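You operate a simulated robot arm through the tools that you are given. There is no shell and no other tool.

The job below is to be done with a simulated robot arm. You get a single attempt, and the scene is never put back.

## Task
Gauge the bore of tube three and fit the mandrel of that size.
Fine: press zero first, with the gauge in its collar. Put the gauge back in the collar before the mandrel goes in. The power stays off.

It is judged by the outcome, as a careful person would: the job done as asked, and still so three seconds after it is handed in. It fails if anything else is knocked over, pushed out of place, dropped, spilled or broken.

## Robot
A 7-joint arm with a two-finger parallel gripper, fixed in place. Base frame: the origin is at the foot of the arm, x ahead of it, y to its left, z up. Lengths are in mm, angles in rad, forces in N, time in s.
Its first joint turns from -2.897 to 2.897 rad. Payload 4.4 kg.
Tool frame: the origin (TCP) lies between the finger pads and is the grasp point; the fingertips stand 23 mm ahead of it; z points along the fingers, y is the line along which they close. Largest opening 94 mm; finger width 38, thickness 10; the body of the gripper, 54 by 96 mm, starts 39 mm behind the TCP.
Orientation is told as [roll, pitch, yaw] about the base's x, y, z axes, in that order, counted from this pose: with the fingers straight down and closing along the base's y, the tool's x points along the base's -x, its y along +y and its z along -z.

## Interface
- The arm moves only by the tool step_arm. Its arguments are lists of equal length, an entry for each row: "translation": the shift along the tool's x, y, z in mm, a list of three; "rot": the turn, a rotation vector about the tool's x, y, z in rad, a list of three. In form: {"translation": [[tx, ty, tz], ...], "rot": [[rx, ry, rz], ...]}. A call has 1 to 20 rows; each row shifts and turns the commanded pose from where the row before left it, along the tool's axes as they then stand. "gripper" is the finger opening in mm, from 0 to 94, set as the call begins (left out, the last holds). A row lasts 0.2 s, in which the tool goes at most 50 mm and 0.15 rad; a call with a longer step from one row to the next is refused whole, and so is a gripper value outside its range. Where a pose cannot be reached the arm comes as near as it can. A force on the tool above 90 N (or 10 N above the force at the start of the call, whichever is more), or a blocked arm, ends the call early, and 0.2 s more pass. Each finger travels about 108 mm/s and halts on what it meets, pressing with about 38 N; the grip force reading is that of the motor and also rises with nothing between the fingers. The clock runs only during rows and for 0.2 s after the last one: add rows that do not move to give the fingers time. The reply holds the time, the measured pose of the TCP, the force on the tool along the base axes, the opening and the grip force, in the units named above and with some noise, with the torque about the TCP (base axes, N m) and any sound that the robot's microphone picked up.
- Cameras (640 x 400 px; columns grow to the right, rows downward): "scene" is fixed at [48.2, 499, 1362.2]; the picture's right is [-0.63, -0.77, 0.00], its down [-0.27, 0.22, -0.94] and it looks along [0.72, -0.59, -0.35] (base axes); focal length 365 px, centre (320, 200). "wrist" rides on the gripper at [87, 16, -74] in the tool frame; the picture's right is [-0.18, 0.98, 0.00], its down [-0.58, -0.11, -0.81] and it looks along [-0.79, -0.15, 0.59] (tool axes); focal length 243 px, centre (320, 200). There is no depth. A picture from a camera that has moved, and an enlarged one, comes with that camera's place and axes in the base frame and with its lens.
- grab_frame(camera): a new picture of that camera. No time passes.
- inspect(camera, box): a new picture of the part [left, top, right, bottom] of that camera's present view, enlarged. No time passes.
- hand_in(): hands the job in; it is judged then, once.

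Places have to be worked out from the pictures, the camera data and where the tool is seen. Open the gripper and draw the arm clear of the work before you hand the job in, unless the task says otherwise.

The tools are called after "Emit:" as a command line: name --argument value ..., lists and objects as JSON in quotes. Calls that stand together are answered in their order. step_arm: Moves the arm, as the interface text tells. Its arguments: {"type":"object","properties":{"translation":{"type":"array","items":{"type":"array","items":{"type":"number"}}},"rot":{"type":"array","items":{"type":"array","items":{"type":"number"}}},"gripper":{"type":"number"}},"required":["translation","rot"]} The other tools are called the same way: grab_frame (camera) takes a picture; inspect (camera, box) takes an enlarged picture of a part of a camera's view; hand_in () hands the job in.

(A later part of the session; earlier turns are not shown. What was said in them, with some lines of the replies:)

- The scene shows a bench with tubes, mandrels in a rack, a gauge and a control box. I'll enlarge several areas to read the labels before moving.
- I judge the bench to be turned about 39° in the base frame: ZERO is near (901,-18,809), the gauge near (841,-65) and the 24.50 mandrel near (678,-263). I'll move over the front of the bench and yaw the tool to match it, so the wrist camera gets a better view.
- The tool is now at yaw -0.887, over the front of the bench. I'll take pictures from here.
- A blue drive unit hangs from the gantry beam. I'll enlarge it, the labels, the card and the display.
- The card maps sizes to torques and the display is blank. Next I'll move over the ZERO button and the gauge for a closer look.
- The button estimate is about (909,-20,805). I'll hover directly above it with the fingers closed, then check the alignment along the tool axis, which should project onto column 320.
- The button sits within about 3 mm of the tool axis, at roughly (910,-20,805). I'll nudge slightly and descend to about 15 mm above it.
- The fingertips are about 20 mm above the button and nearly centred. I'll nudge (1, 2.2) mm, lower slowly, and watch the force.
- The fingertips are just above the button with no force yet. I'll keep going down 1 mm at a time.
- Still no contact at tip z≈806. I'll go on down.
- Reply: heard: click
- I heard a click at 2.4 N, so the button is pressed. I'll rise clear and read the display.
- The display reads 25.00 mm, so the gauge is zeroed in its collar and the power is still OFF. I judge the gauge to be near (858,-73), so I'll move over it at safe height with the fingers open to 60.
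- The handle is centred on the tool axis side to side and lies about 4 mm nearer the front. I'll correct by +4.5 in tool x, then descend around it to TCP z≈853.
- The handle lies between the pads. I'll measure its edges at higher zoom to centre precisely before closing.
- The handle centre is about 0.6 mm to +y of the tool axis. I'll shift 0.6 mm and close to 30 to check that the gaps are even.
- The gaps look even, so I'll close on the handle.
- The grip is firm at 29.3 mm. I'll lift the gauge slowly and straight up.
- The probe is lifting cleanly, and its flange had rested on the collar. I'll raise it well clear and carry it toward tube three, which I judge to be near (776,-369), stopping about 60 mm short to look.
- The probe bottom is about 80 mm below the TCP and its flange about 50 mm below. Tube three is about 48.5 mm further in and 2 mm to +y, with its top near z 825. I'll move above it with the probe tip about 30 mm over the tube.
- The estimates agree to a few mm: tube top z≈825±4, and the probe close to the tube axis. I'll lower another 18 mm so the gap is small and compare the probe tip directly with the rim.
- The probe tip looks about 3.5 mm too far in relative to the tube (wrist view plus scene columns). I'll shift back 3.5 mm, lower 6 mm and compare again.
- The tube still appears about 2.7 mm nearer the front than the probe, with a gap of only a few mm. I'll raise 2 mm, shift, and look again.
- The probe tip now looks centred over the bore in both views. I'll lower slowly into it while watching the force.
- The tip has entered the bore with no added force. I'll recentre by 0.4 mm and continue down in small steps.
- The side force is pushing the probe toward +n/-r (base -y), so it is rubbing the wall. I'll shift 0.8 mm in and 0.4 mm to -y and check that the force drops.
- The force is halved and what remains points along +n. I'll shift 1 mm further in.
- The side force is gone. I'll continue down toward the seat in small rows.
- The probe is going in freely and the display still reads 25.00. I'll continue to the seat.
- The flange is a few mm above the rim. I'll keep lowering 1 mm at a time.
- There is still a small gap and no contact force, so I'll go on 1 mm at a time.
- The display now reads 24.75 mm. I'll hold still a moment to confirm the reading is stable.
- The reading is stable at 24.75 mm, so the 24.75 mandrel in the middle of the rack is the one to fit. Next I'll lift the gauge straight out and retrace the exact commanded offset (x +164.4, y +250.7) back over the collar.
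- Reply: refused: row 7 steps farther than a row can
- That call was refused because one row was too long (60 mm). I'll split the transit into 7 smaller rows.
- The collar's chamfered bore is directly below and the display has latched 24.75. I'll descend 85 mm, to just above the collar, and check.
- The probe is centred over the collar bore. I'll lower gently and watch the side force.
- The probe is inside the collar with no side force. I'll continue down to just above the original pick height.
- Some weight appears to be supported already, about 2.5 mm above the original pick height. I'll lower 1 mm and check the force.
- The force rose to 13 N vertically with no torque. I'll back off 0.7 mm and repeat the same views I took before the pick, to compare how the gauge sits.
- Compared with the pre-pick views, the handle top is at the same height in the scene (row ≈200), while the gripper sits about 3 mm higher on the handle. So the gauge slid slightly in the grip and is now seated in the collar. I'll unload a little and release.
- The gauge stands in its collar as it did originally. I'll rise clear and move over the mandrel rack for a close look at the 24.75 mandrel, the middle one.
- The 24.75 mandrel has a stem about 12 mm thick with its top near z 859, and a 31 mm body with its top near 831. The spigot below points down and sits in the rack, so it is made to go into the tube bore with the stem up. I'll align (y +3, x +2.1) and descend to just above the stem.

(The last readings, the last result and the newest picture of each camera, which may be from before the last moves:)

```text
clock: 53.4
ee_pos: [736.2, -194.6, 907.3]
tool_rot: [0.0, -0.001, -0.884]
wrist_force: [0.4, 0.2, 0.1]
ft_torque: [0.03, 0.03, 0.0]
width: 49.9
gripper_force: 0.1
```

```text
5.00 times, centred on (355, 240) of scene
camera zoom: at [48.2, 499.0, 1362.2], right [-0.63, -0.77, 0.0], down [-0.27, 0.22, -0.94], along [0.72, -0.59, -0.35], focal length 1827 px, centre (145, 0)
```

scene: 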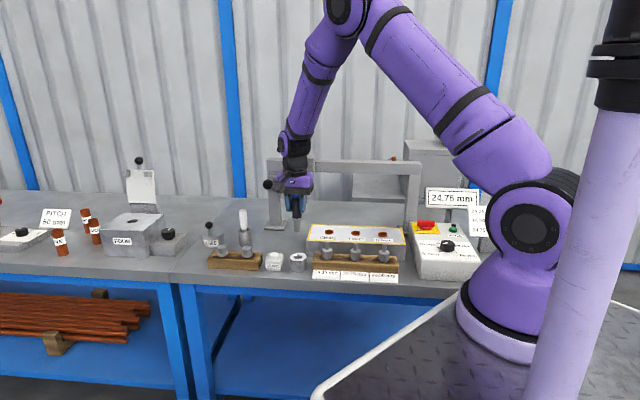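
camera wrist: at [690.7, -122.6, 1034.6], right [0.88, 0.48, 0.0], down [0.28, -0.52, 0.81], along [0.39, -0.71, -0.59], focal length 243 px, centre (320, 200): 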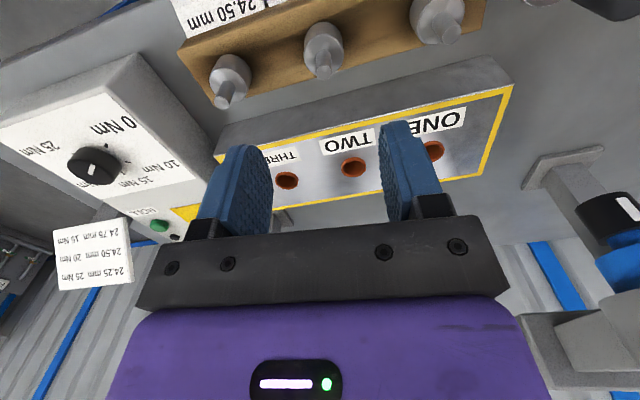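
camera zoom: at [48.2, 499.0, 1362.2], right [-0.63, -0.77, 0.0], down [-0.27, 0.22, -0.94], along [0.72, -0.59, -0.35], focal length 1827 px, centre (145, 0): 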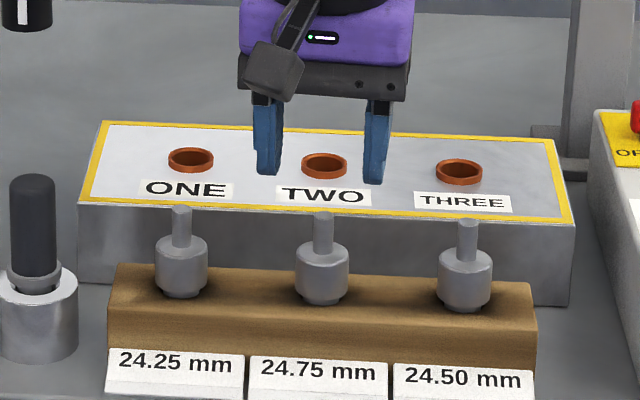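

The stem top is at z≈859 and about 1.9 mm to -y of the axis. I'll correct and descend to TCP ≈860.

Emit:
step_arm --translation '[[0, -1.9, 0], [0, 0, 15], [0, 0, 15], [0, 0, 10], [0, 0, 6], [0, 0, 0], [0, 0, 0]]' --rot '[[0, 0, 0], [0, 0, 0], [0, 0, 0], [0, 0, 0], [0, 0, 0], [0, 0, 0], [0, 0, 0]]' --gripper 30

Emit:
inspect --camera "wrist" --box '[270, 90, 370, 210]'

Emit:
inspect --camera "scene" --box '[330, 220, 380, 270]'

```text
clock: 55.0
ee_pos: [733.3, -195.8, 862.0]
tool_rot: [-0.001, 0.0, -0.885]
wrist_force: [-0.3, 0.1, 0.0]
ft_torque: [-0.01, 0.01, 0.02]
width: 29.9
gripper_force: 0.0
```

```text
3.33 times, centred on (320, 150) of wrist
camera zoom: at [691.1, -119.7, 935.8], right [0.88, 0.48, 0.0], down [0.28, -0.52, 0.81], along [0.39, -0.71, -0.59], focal length 809 px, centre (320, 367)
```

zoom: 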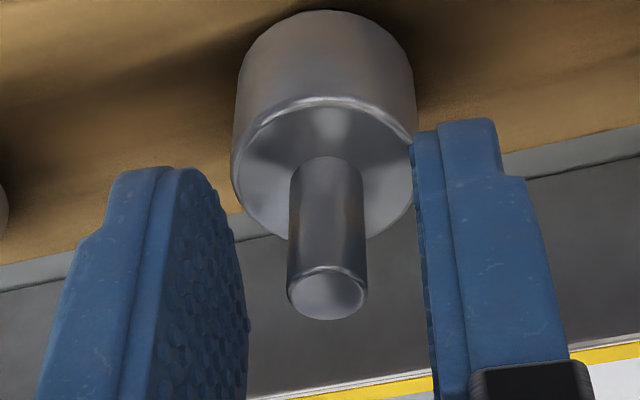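

```text
8.00 times, centred on (355, 245) of scene
camera zoom: at [48.2, 499.0, 1362.2], right [-0.63, -0.77, 0.0], down [-0.27, 0.22, -0.94], along [0.72, -0.59, -0.35], focal length 2923 px, centre (40, -160)
```

zoom: 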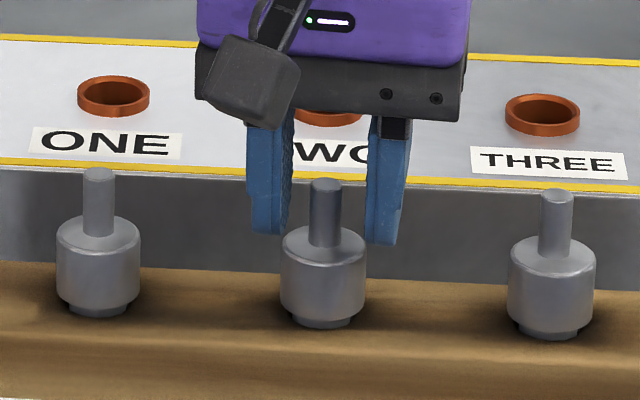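

The stem is about 0.8 mm to +y, with its top at z 858. I'll correct, lower 4 mm so the fingertips are just above the body, and close on the stem.

Emit:
step_arm --translation '[[0, 0.8, 2], [0, 0, 2], [0, 0, 0], [0, 0, 0]]' --rot '[[0, 0, 0], [0, 0, 0], [0, 0, 0], [0, 0, 0]]' --gripper 18

Emit:
inspect --camera "wrist" --box '[270, 90, 370, 210]'

```text
clock: 56.0
ee_pos: [734.3, -195.8, 856.9]
tool_rot: [-0.001, 0.0, -0.886]
wrist_force: [-0.7, 0.2, 0.3]
ft_torque: [0.01, -0.01, 0.03]
width: 18.1
gripper_force: 0.0
```

```text
3.33 times, centred on (320, 150) of wrist
camera zoom: at [692.0, -118.3, 931.1], right [0.88, 0.48, 0.0], down [0.28, -0.52, 0.81], along [0.39, -0.71, -0.59], focal length 809 px, centre (320, 367)
```

zoom: 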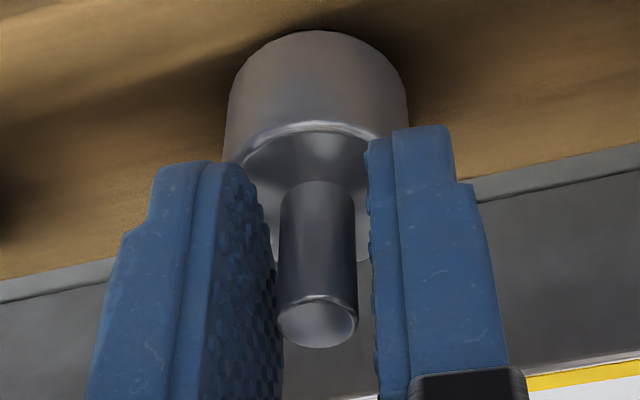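

The stem is well centred between the pads, so I'll close on it.

Emit:
step_arm --translation '[[0, 0, 0], [0, 0, 0], [0, 0, 0]]' --rot '[[0, 0, 0], [0, 0, 0], [0, 0, 0]]' --gripper 0

Emit:
inspect --camera "wrist" --box '[270, 90, 370, 210]'

Emit:
inspect --camera "scene" --box '[330, 220, 380, 270]'

```text
clock: 56.8
ee_pos: [734.9, -196.2, 856.2]
tool_rot: [0.001, -0.001, -0.882]
wrist_force: [-0.5, -1.0, 1.8]
ft_torque: [-0.21, 0.12, -0.01]
width: 11.2
gripper_force: 38.0
```

```text
3.33 times, centred on (320, 150) of wrist
camera zoom: at [692.0, -118.2, 931.0], right [0.88, 0.48, 0.0], down [0.28, -0.52, 0.81], along [0.39, -0.71, -0.59], focal length 809 px, centre (320, 367)
```

zoom: 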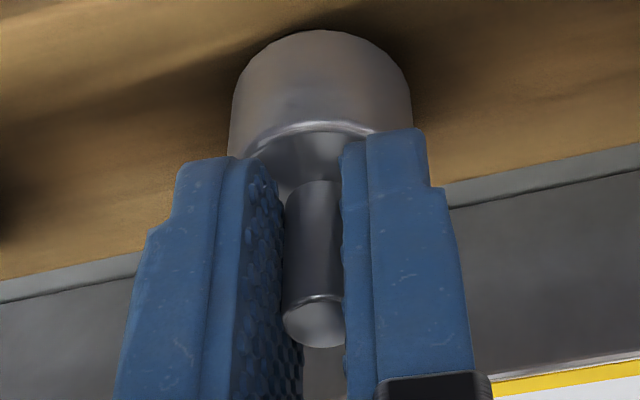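

```text
8.00 times, centred on (355, 245) of scene
camera zoom: at [48.2, 499.0, 1362.2], right [-0.63, -0.77, 0.0], down [-0.27, 0.22, -0.94], along [0.72, -0.59, -0.35], focal length 2923 px, centre (40, -160)
```

zoom: 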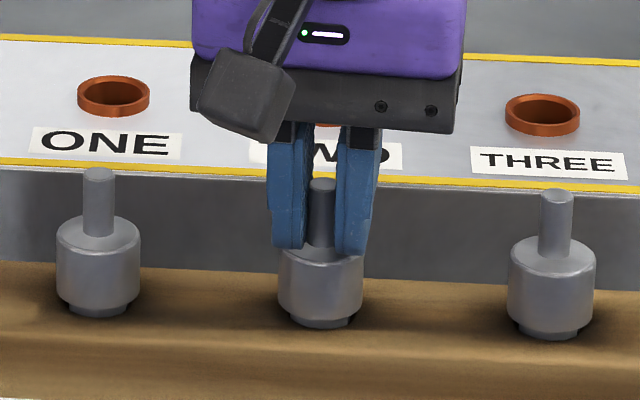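

The stem is gripped at 11.2 mm. I'll lift slowly and check.

Emit:
step_arm --translation '[[0, 0, -2], [0, 0, -4], [0, 0, -6], [0, 0, -10], [0, 0, -15], [0, 0, -20], [0, 0, -33], [0, 0, 0]]' --rot '[[0, 0, 0], [0, 0, 0], [0, 0, 0], [0, 0, 0], [0, 0, 0], [0, 0, 0], [0, 0, 0], [0, 0, 0]]'

Emit:
inspect --camera "scene" --box '[320, 180, 400, 270]'

Emit:
inspect --camera "wrist" --box '[260, 40, 380, 200]'

```text
clock: 58.6
ee_pos: [735.0, -195.7, 948.5]
tool_rot: [-0.001, -0.001, -0.884]
wrist_force: [-0.4, -0.6, -4.9]
ft_torque: [0.01, -0.01, -0.03]
width: 11.0
gripper_force: 38.0
```

```text
4.44 times, centred on (360, 225) of scene
camera zoom: at [48.2, 499.0, 1362.2], right [-0.63, -0.77, 0.0], down [-0.27, 0.22, -0.94], along [0.72, -0.59, -0.35], focal length 1624 px, centre (142, 89)
```

zoom: 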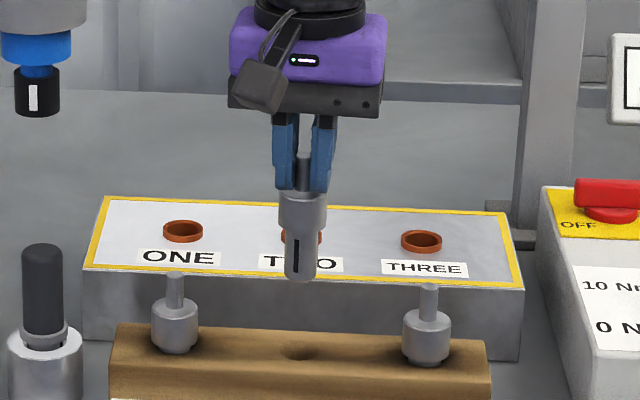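

```text
2.50 times, centred on (320, 120) of wrist
camera zoom: at [692.7, -118.5, 1023.1], right [0.88, 0.48, 0.0], down [0.28, -0.52, 0.81], along [0.39, -0.71, -0.59], focal length 606 px, centre (320, 400)
```

zoom: 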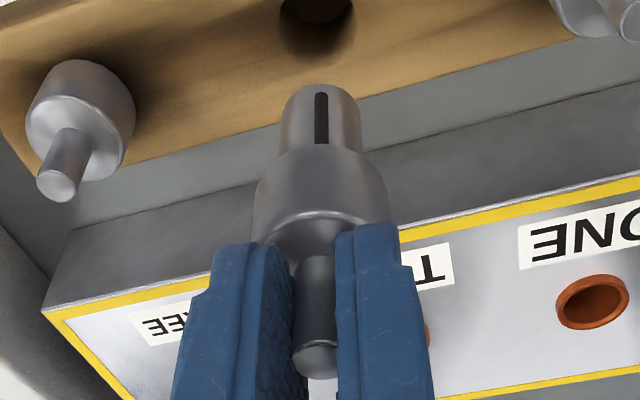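

The mandrel is out cleanly. Its slotted spigot is about 20 mm in diameter with a rounded end, so it is a tube expander. I'll carry it over tube three, offset (-146, -77.7) by reckoning from the gauge insertion.

Emit:
step_arm --translation '[[0, 0, -15], [-36.5, -19.4, 0], [-36.5, -19.4, 0], [-36.5, -19.4, 0], [-36.5, -19.5, 0], [0, 0, 0], [0, 0, 15], [0, 0, 0], [0, 0, 0]]' --rot '[[0, 0, 0], [0, 0, 0], [0, 0, 0], [0, 0, 0], [0, 0, 0], [0, 0, 0], [0, 0, 0], [0, 0, 0], [0, 0, 0]]'

Emit:
inspect --camera "scene" --box '[350, 180, 410, 245]'

Emit:
inspect --camera "wrist" --box '[260, 0, 380, 120]'

```text
clock: 60.6
ee_pos: [766.5, -357.4, 944.7]
tool_rot: [0.001, 0.0, -0.884]
wrist_force: [-0.6, -0.8, -2.0]
ft_torque: [0.0, 0.03, -0.01]
width: 10.9
gripper_force: 38.1
```

```text
6.15 times, centred on (380, 212) of scene
camera zoom: at [48.2, 499.0, 1362.2], right [-0.63, -0.77, 0.0], down [-0.27, 0.22, -0.94], along [0.72, -0.59, -0.35], focal length 2249 px, centre (-49, 123)
```

zoom: 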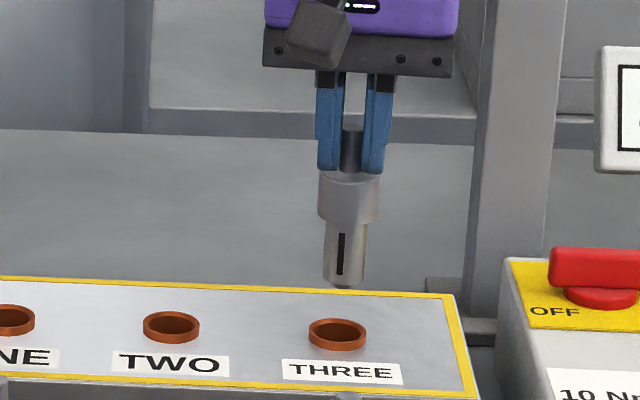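

```text
3.33 times, centred on (320, 60) of wrist
camera zoom: at [724.2, -279.6, 1019.0], right [0.88, 0.48, 0.0], down [0.28, -0.52, 0.81], along [0.39, -0.71, -0.59], focal length 809 px, centre (320, 667)
```

zoom: 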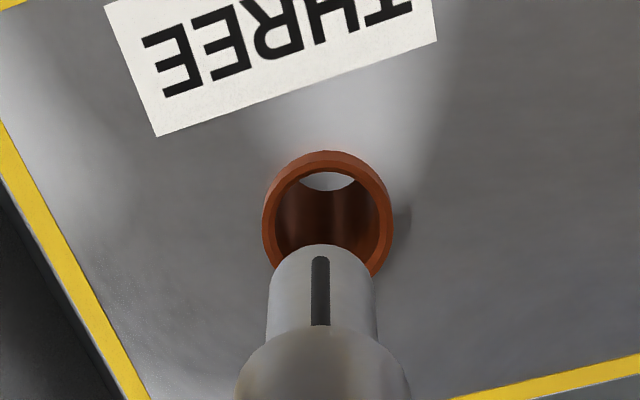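

In both views the mandrel needs about 1 mm toward +y, and n looks good to within about 1 mm. I'll shift 0.9 and lower 18 mm for a closer comparison.

Emit:
step_arm --translation '[[0, 0.9, 6], [0, 0, 6], [0, 0, 6], [0, 0, 0], [0, 0, 0]]' --rot '[[0, 0, 0], [0, 0, 0], [0, 0, 0], [0, 0, 0], [0, 0, 0]]'

Emit:
inspect --camera "scene" --box '[370, 215, 400, 245]'

Emit:
inspect --camera "wrist" --box '[290, 40, 350, 100]'

```text
clock: 61.8
ee_pos: [769.3, -357.6, 928.3]
tool_rot: [0.001, 0.002, -0.881]
wrist_force: [-0.2, 0.3, -2.8]
ft_torque: [0.01, 0.03, 0.01]
width: 10.9
gripper_force: 37.8
```

```text
13.33 times, centred on (385, 230) of scene
camera zoom: at [48.2, 499.0, 1362.2], right [-0.63, -0.77, 0.0], down [-0.27, 0.22, -0.94], along [0.72, -0.59, -0.35], focal length 4872 px, centre (-547, -200)
```

zoom: 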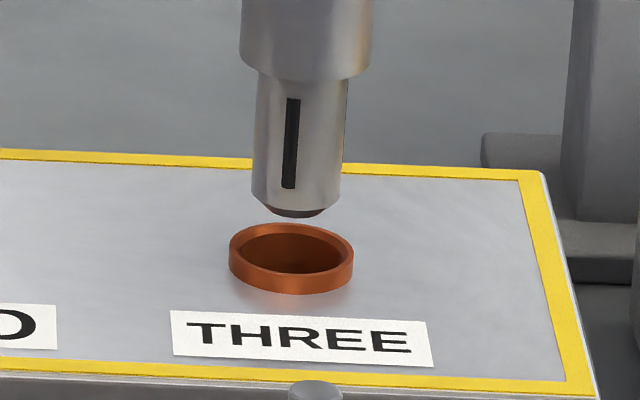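

```text
6.67 times, centred on (320, 70) of wrist
camera zoom: at [725.1, -279.2, 1002.7], right [0.88, 0.48, 0.0], down [0.28, -0.52, 0.81], along [0.39, -0.71, -0.59], focal length 1618 px, centre (320, 1067)
```

zoom: 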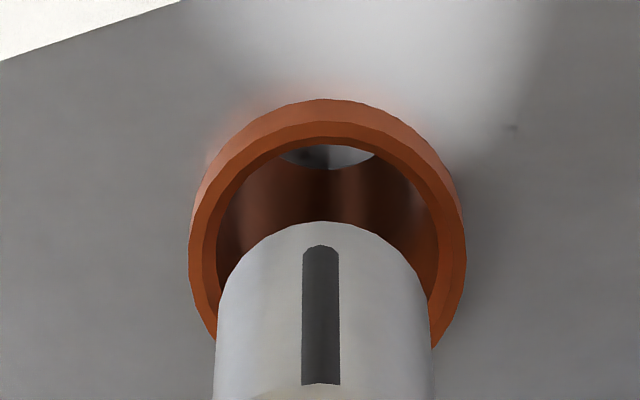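

The mandrel is centred to within about 0.5 mm visually, and its spigot has a generous end chamfer. The gauge insertion showed my visual n to be slightly short, so I'll add 0.8 in and 0.4 in y, then lower to rim height.

Emit:
step_arm --translation '[[-0.8, 0.4, 3], [0, 0, 4], [0, 0, 4], [0, 0, 2], [0, 0, 0]]' --rot '[[0, 0, 0], [0, 0, 0], [0, 0, 0], [0, 0, 0], [0, 0, 0]]'

Emit:
inspect --camera "scene" --box '[370, 215, 400, 245]'

Emit:
inspect --camera "wrist" --box '[290, 50, 350, 110]'

```text
clock: 63.0
ee_pos: [770.0, -357.0, 915.8]
tool_rot: [0.0, 0.0, -0.884]
wrist_force: [0.6, -0.8, -3.0]
ft_torque: [-0.03, 0.0, 0.02]
width: 11.0
gripper_force: 38.1
```

```text
13.33 times, centred on (385, 230) of scene
camera zoom: at [48.2, 499.0, 1362.2], right [-0.63, -0.77, 0.0], down [-0.27, 0.22, -0.94], along [0.72, -0.59, -0.35], focal length 4872 px, centre (-547, -200)
```

zoom: 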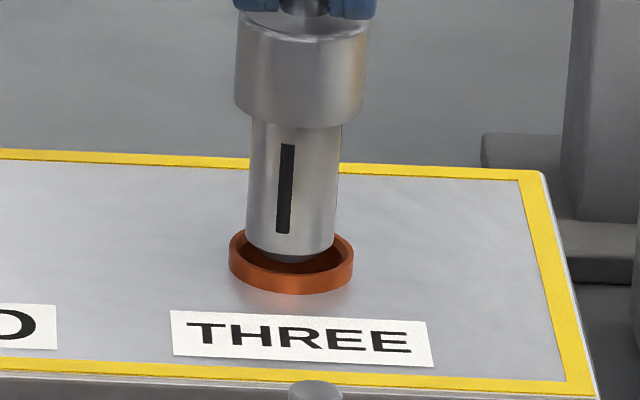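

```text
6.67 times, centred on (320, 80) of wrist
camera zoom: at [726.3, -279.5, 990.0], right [0.88, 0.48, 0.0], down [0.28, -0.52, 0.81], along [0.39, -0.71, -0.59], focal length 1618 px, centre (320, 1000)
```

zoom: 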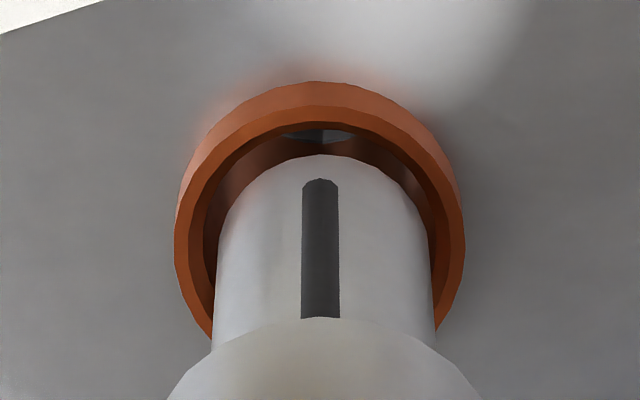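

The spigot tip is at rim level, looking centred within about 1 mm and with no contact. I'll lower gently and read the side force.

Emit:
step_arm --translation '[[0, -0.2, 1], [0, 0, 1.5], [0, 0, 1.5], [0, 0, 1], [0, 0, 0]]' --rot '[[0, 0, 0], [0, 0, 0], [0, 0, 0], [0, 0, 0], [0, 0, 0]]'

Emit:
inspect --camera "scene" --box '[370, 215, 400, 245]'

Emit:
inspect --camera "wrist" --box '[290, 50, 350, 110]'

```text
clock: 64.2
ee_pos: [769.4, -357.9, 909.4]
tool_rot: [0.0, -0.001, -0.885]
wrist_force: [0.5, -0.4, -3.9]
ft_torque: [0.01, 0.03, 0.0]
width: 10.9
gripper_force: 37.9
```

```text
13.33 times, centred on (385, 230) of scene
camera zoom: at [48.2, 499.0, 1362.2], right [-0.63, -0.77, 0.0], down [-0.27, 0.22, -0.94], along [0.72, -0.59, -0.35], focal length 4872 px, centre (-547, -200)
```

zoom: 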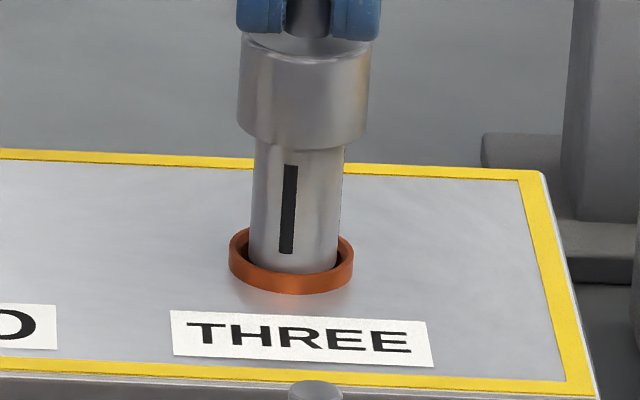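

```text
6.67 times, centred on (320, 80) of wrist
camera zoom: at [725.6, -280.4, 984.3], right [0.88, 0.48, 0.0], down [0.28, -0.52, 0.81], along [0.39, -0.71, -0.59], focal length 1618 px, centre (320, 1000)
```

zoom: 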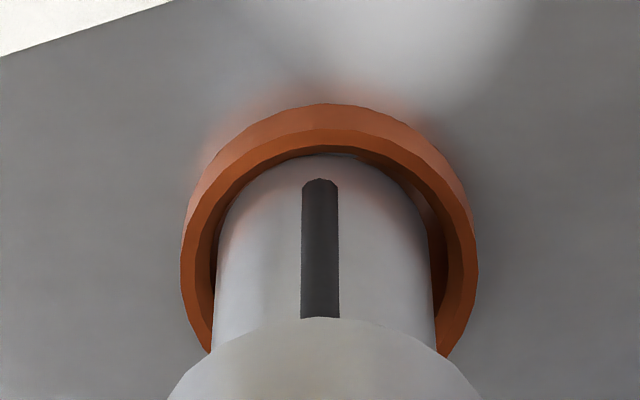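

The chamfer is inside the bore with no side force. I'll continue down in 2 mm steps.

Emit:
step_arm --translation '[[0, 0.2, 1], [0, 0, 2], [0, 0, 2], [0, 0, 0]]' --rot '[[0, 0, 0], [0, 0, 0], [0, 0, 0], [0, 0, 0]]'

Emit:
step_arm --translation '[[0, 0, 1], [0, 0, 1], [0, 0, 0]]' --rot '[[0, 0, 0], [0, 0, 0], [0, 0, 0]]'

```text
clock: 65.2
ee_pos: [770.3, -358.4, 904.8]
tool_rot: [0.0, -0.001, -0.883]
wrist_force: [-0.9, 0.0, -2.8]
ft_torque: [0.0, 0.01, 0.02]
width: 10.7
gripper_force: 38.0
```

```text
clock: 66.0
ee_pos: [769.7, -357.0, 903.0]
tool_rot: [0.0, 0.002, -0.883]
wrist_force: [0.0, 0.0, -2.9]
ft_torque: [0.04, 0.04, -0.03]
width: 11.0
gripper_force: 38.4
```

There is still no side force at about 13 mm of insertion. I'll continue to near the seat.

Emit:
step_arm --translation '[[0, 0, 2], [0, 0, 2], [0, 0, 2], [0, 0, 2], [0, 0, 0]]' --rot '[[0, 0, 0], [0, 0, 0], [0, 0, 0], [0, 0, 0], [0, 0, 0]]'

Emit:
step_arm --translation '[[0, 0, 2], [0, 0, 2], [0, 0, 2], [0, 0, 0]]' --rot '[[0, 0, 0], [0, 0, 0], [0, 0, 0], [0, 0, 0]]'

Emit:
inspect --camera "scene" --box '[370, 215, 400, 245]'

```text
clock: 67.2
ee_pos: [768.6, -358.4, 895.0]
tool_rot: [0.0, -0.001, -0.884]
wrist_force: [1.9, -1.6, -3.0]
ft_torque: [-0.03, -0.17, 0.02]
width: 10.8
gripper_force: 38.1
```

```text
clock: 68.2
ee_pos: [768.1, -358.3, 890.5]
tool_rot: [-0.001, 0.0, -0.884]
wrist_force: [5.6, -0.9, -0.4]
ft_torque: [-0.03, -0.34, 0.04]
width: 10.8
gripper_force: 38.3
```

```text
13.33 times, centred on (385, 230) of scene
camera zoom: at [48.2, 499.0, 1362.2], right [-0.63, -0.77, 0.0], down [-0.27, 0.22, -0.94], along [0.72, -0.59, -0.35], focal length 4872 px, centre (-547, -200)
```

zoom: 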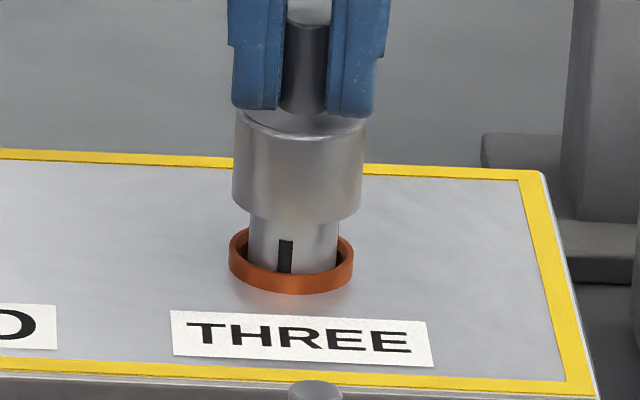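

A side force of about 5.6 N points to +r/+n. I'll shift (-0.6, +0.6) to relieve it.

Emit:
step_arm --translation '[[-0.6, 0.6, 0], [0, 0, 0], [0, 0, 0]]' --rot '[[0, 0, 0], [0, 0, 0], [0, 0, 0]]'

```text
clock: 69.0
ee_pos: [769.4, -357.2, 889.5]
tool_rot: [0.0, 0.002, -0.885]
wrist_force: [0.3, -0.7, -3.4]
ft_torque: [-0.06, 0.0, 0.0]
width: 10.8
gripper_force: 38.3
```

The side force is relieved. I'll continue down.

Emit:
step_arm --translation '[[-0.2, 0.2, 1], [0, 0, 1.5], [0, 0, 1.5], [0, 0, 1], [0, 0, 0]]' --rot '[[0, 0, 0], [0, 0, 0], [0, 0, 0], [0, 0, 0], [0, 0, 0]]'

Emit:
step_arm --translation '[[0, 0, 1], [0, 0, 1], [0, 0, 1], [0, 0, 0]]' --rot '[[0, 0, 0], [0, 0, 0], [0, 0, 0], [0, 0, 0]]'

Emit:
inspect --camera "scene" --box '[370, 215, 400, 245]'

```text
clock: 70.2
ee_pos: [769.7, -357.4, 884.0]
tool_rot: [-0.001, 0.001, -0.885]
wrist_force: [0.0, 0.0, -3.4]
ft_torque: [0.0, -0.01, -0.01]
width: 10.8
gripper_force: 37.7
```

```text
clock: 71.2
ee_pos: [769.7, -358.6, 882.5]
tool_rot: [-0.002, 0.002, -0.885]
wrist_force: [1.4, 0.2, -3.0]
ft_torque: [0.04, 0.02, -0.02]
width: 10.9
gripper_force: 37.9
```

```text
13.33 times, centred on (385, 230) of scene
camera zoom: at [48.2, 499.0, 1362.2], right [-0.63, -0.77, 0.0], down [-0.27, 0.22, -0.94], along [0.72, -0.59, -0.35], focal length 4872 px, centre (-547, -200)
```

zoom: 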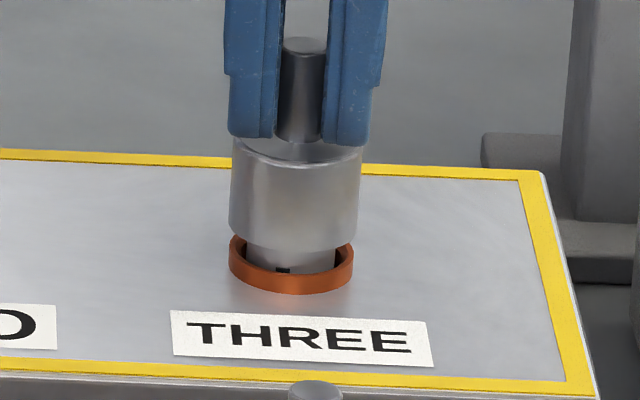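

About 5 mm remains before the shoulder meets the rim. I'll continue slowly.

Emit:
step_arm --translation '[[0, 0, 1], [0, 0, 1], [0, 0, 1], [0, 0, 0]]' --rot '[[0, 0, 0], [0, 0, 0], [0, 0, 0], [0, 0, 0]]'

Emit:
step_arm --translation '[[0, 0, 1], [0, 0, 0], [0, 0, 0]]' --rot '[[0, 0, 0], [0, 0, 0], [0, 0, 0]]'

Emit:
inspect --camera "scene" --box '[370, 215, 400, 245]'

```text
clock: 72.2
ee_pos: [769.6, -357.8, 878.0]
tool_rot: [0.0, 0.001, -0.885]
wrist_force: [-1.0, 0.1, -2.4]
ft_torque: [-0.01, -0.01, 0.02]
width: 11.2
gripper_force: 38.3
```

```text
clock: 73.0
ee_pos: [769.8, -357.3, 876.9]
tool_rot: [0.001, 0.001, -0.884]
wrist_force: [-0.6, 0.8, -2.4]
ft_torque: [0.0, -0.03, 0.05]
width: 10.8
gripper_force: 38.0
```

```text
13.33 times, centred on (385, 230) of scene
camera zoom: at [48.2, 499.0, 1362.2], right [-0.63, -0.77, 0.0], down [-0.27, 0.22, -0.94], along [0.72, -0.59, -0.35], focal length 4872 px, centre (-547, -200)
```

zoom: 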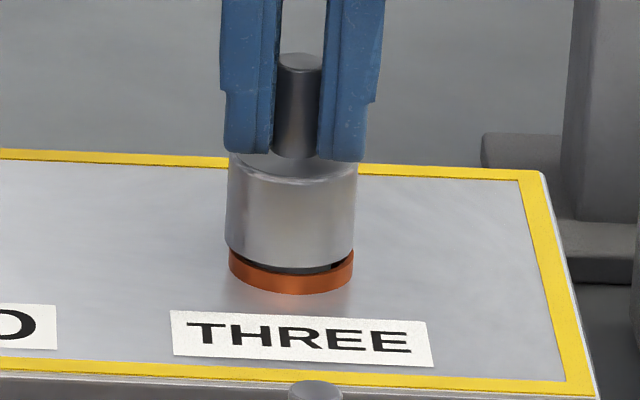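

Nearly seated, with a small gap left. I'll continue in 0.7 mm steps until the force changes.

Emit:
step_arm --translation '[[0, 0, 0.7], [0, 0, 0], [0, 0, 0]]' --rot '[[0, 0, 0], [0, 0, 0], [0, 0, 0]]'

Emit:
step_arm --translation '[[0, 0, 0.7], [0, 0, 0], [0, 0, 0]]' --rot '[[0, 0, 0], [0, 0, 0], [0, 0, 0]]'

Emit:
inspect --camera "scene" --box '[370, 215, 400, 245]'

```text
clock: 73.8
ee_pos: [770.6, -357.5, 875.5]
tool_rot: [0.002, 0.0, -0.885]
wrist_force: [-0.4, 0.3, -3.4]
ft_torque: [0.0, -0.01, -0.03]
width: 10.9
gripper_force: 37.8
```

```text
clock: 74.6
ee_pos: [769.8, -357.8, 876.5]
tool_rot: [0.0, -0.001, -0.885]
wrist_force: [-0.3, 0.2, -2.9]
ft_torque: [0.04, -0.03, -0.02]
width: 10.8
gripper_force: 38.3
```

```text
13.33 times, centred on (385, 230) of scene
camera zoom: at [48.2, 499.0, 1362.2], right [-0.63, -0.77, 0.0], down [-0.27, 0.22, -0.94], along [0.72, -0.59, -0.35], focal length 4872 px, centre (-547, -200)
```

zoom: 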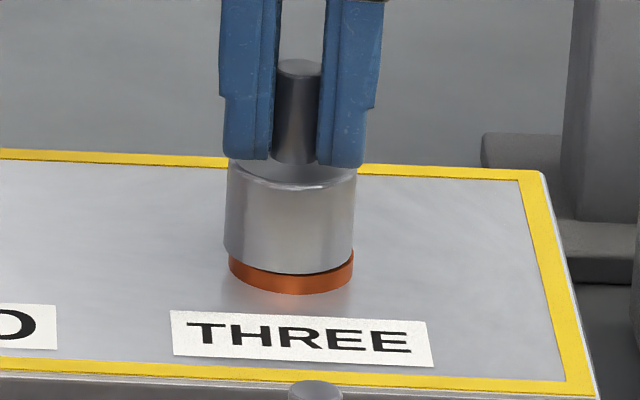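

The shoulder is about 1 mm off the rim. I'll continue.

Emit:
step_arm --translation '[[0, 0, 0.7], [0, 0, 0], [0, 0, 0]]' --rot '[[0, 0, 0], [0, 0, 0], [0, 0, 0]]'

Emit:
step_arm --translation '[[0, 0, 0.5], [0, 0, 0], [0, 0, 0]]' --rot '[[0, 0, 0], [0, 0, 0], [0, 0, 0]]'

Emit:
inspect --camera "scene" --box '[370, 215, 400, 245]'

```text
clock: 75.4
ee_pos: [769.7, -358.1, 875.2]
tool_rot: [0.001, -0.001, -0.884]
wrist_force: [0.2, 0.2, -1.7]
ft_torque: [0.0, -0.01, -0.02]
width: 10.6
gripper_force: 37.8
```

```text
clock: 76.2
ee_pos: [769.6, -357.2, 875.2]
tool_rot: [0.0, -0.001, -0.885]
wrist_force: [-1.5, -1.8, 5.1]
ft_torque: [0.01, 0.09, -0.01]
width: 10.5
gripper_force: 38.2
```

```text
13.33 times, centred on (385, 230) of scene
camera zoom: at [48.2, 499.0, 1362.2], right [-0.63, -0.77, 0.0], down [-0.27, 0.22, -0.94], along [0.72, -0.59, -0.35], focal length 4872 px, centre (-547, -200)
```

zoom: 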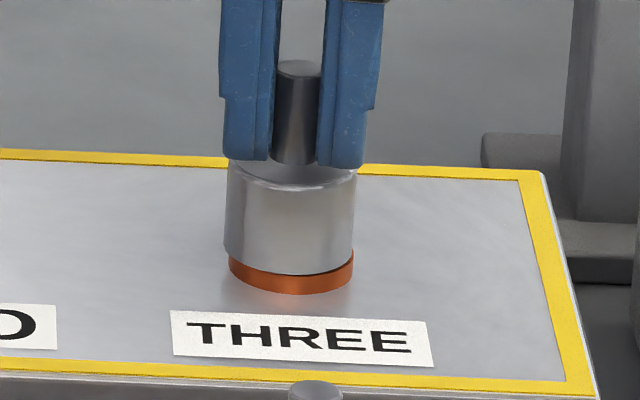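

The vertical force rose by about 8 N and the shoulder is on the rim, so the mandrel is seated. I'll release it.

Emit:
step_arm --translation '[[0, 0, -0.3], [0, 0, 0], [0, 0, 0]]' --rot '[[0, 0, 0], [0, 0, 0], [0, 0, 0]]'

Emit:
step_arm --translation '[[0, 0, 0], [0, 0, 0], [0, 0, 0]]' --rot '[[0, 0, 0], [0, 0, 0], [0, 0, 0]]' --gripper 35

Emit:
inspect --camera "scene" --box '[370, 205, 410, 245]'

Emit:
inspect --camera "wrist" --box '[260, 70, 380, 210]'

```text
clock: 77.0
ee_pos: [770.3, -356.3, 875.2]
tool_rot: [0.0, 0.0, -0.887]
wrist_force: [0.6, -2.4, 6.8]
ft_torque: [-0.09, -0.06, 0.0]
width: 10.8
gripper_force: 38.4
```

```text
clock: 77.8
ee_pos: [770.0, -357.7, 874.2]
tool_rot: [0.0, -0.002, -0.885]
wrist_force: [0.4, 0.0, 0.8]
ft_torque: [0.01, -0.01, 0.01]
width: 35.1
gripper_force: 0.1
```

```text
10.00 times, centred on (390, 225) of scene
camera zoom: at [48.2, 499.0, 1362.2], right [-0.63, -0.77, 0.0], down [-0.27, 0.22, -0.94], along [0.72, -0.59, -0.35], focal length 3654 px, centre (-380, -50)
```

zoom: 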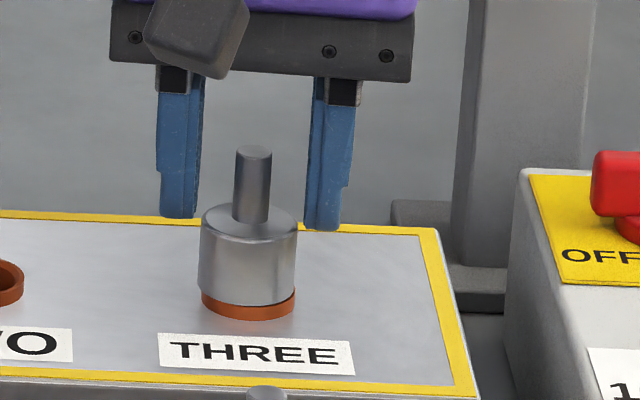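

```text
2.86 times, centred on (320, 140) of wrist
camera zoom: at [727.0, -279.6, 949.3], right [0.88, 0.48, 0.0], down [0.28, -0.52, 0.81], along [0.39, -0.71, -0.59], focal length 693 px, centre (320, 371)
```

zoom: 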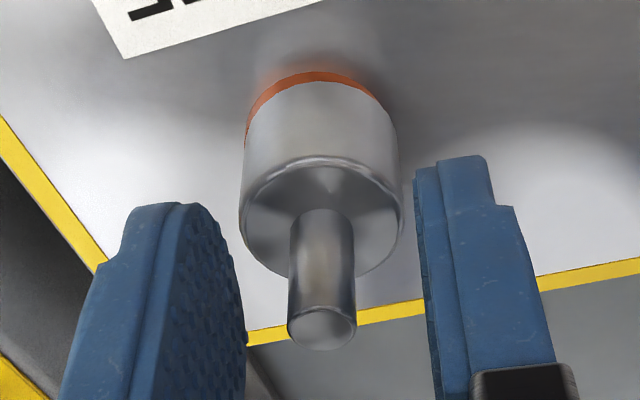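

The 24.75 mandrel stands seated in tube three. I'll rise straight up, draw back toward the front, and check everything.

Emit:
step_arm --translation '[[0, 0, -10], [0, 0, -20], [0, 0, -30], [0, 0, -40], [0, 0, -40], [35, 0, -20], [40, 0, -20], [40, 0, -10], [40, 0, 0], [30, 0, 0], [0, 0, 0], [0, 0, 0], [0, 0, 0]]' --rot '[[0, 0, 0], [0, 0, 0], [0, 0, 0], [0, 0, 0], [0, 0, 0], [0, 0, 0], [0, 0, 0], [0, 0, 0], [0, 0, 0], [0, 0, 0], [0, 0, 0], [0, 0, 0], [0, 0, 0]]'

Emit:
grab_frame --camera "scene"

Emit:
inspect --camera "scene" --box '[200, 180, 420, 290]'

Emit:
grab_frame --camera "wrist"

Emit:
inspect --camera "scene" --box '[360, 170, 490, 270]'

```text
clock: 80.6
ee_pos: [652.4, -215.9, 1065.8]
tool_rot: [-0.001, 0.0, -0.884]
wrist_force: [0.3, -0.1, -0.6]
ft_torque: [-0.01, -0.01, 0.03]
width: 35.0
gripper_force: 0.0
```

```text
taken
```

scene: 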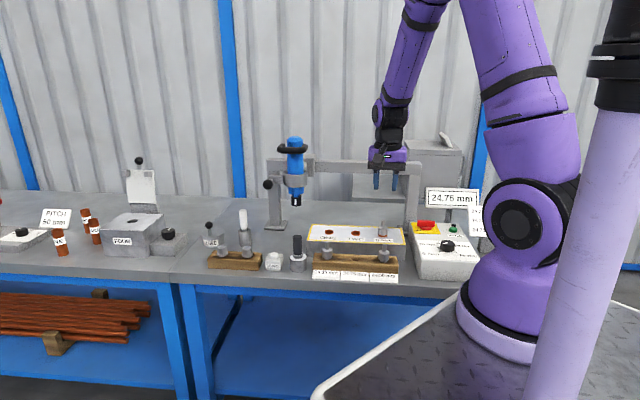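

```text
2.91 times, centred on (310, 235) of scene
camera zoom: at [48.2, 499.0, 1362.2], right [-0.63, -0.77, 0.0], down [-0.27, 0.22, -0.94], along [0.72, -0.59, -0.35], focal length 1063 px, centre (349, 98)
```

zoom: 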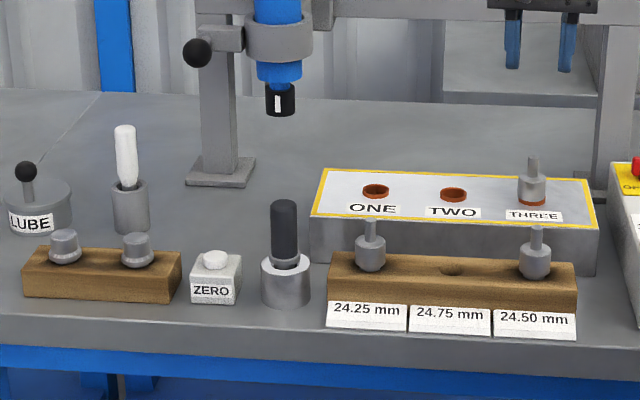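

```text
taken
camera wrist: at [609.9, -138.5, 1140.3], right [0.88, 0.48, 0.0], down [0.28, -0.52, 0.81], along [0.39, -0.71, -0.59], focal length 243 px, centre (320, 200)
```

wrist: 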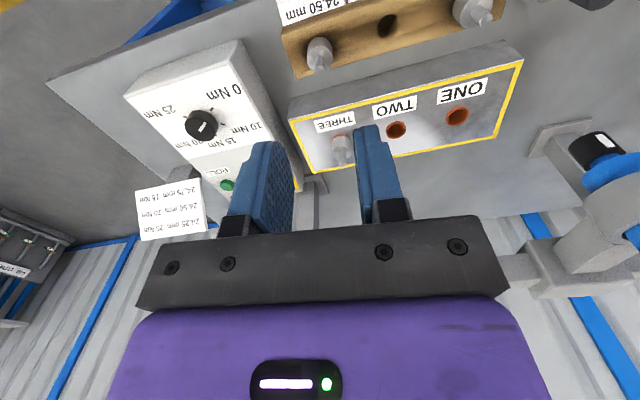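

```text
4.00 times, centred on (425, 220) of scene
camera zoom: at [48.2, 499.0, 1362.2], right [-0.63, -0.77, 0.0], down [-0.27, 0.22, -0.94], along [0.72, -0.59, -0.35], focal length 1462 px, centre (-100, 120)
```

zoom: 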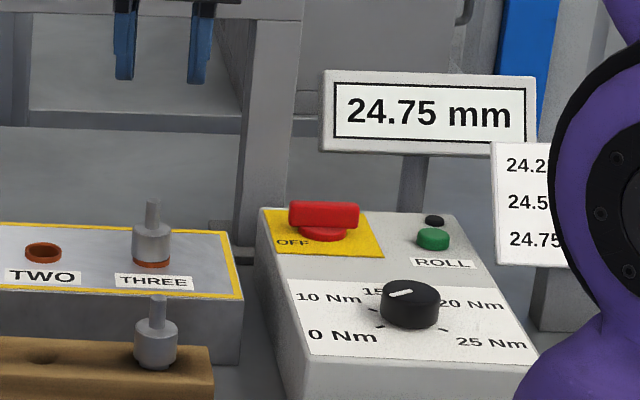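

The 24.75 mandrel is seated in tube three, the gauge is back in its collar, the power switch is still OFF, and nothing else has moved. I'll open the gripper fully as a last step.

Emit:
step_arm --translation '[[0, 0, 0], [0, 0, 0], [0, 0, 0]]' --rot '[[0, 0, 0], [0, 0, 0], [0, 0, 0]]' --gripper 90

```text
clock: 81.4
ee_pos: [652.6, -216.8, 1065.8]
tool_rot: [0.001, 0.0, -0.884]
wrist_force: [-1.0, 0.6, -0.6]
ft_torque: [0.02, 0.01, -0.03]
width: 90.2
gripper_force: 0.1
```

The arm is clear, the gripper is open and everything is in place, so I'm handing the job in.

Emit:
hand_in

```text
The job is handed in.
```

Tube three gauged at 24.75 mm, and the 24.75 mm mandrel is now seated in it, with its shoulder on the rim. The job is handed in.

- **Zero:** I pressed zero first, with the gauge in its collar. The display then read 25.00 mm.
- **Gauging:** With the gauge in tube three, the display changed to 24.75 mm and held steady.
- **Gauge return:** I put the gauge back in its collar before touching the mandrel. It slid about 3 mm in the gripper on the way, but it sits at its original height.
- **Fitting:** I took "fit" to mean the tube itself rather than the drive unit's chuck. The mandrel brushed the bore wall lightly on the way in, and I re-centred it.
- **Power:** The switch stayed at OFF throughout.

In the last pictures nothing else had moved. The arm is drawn back with the gripper open.
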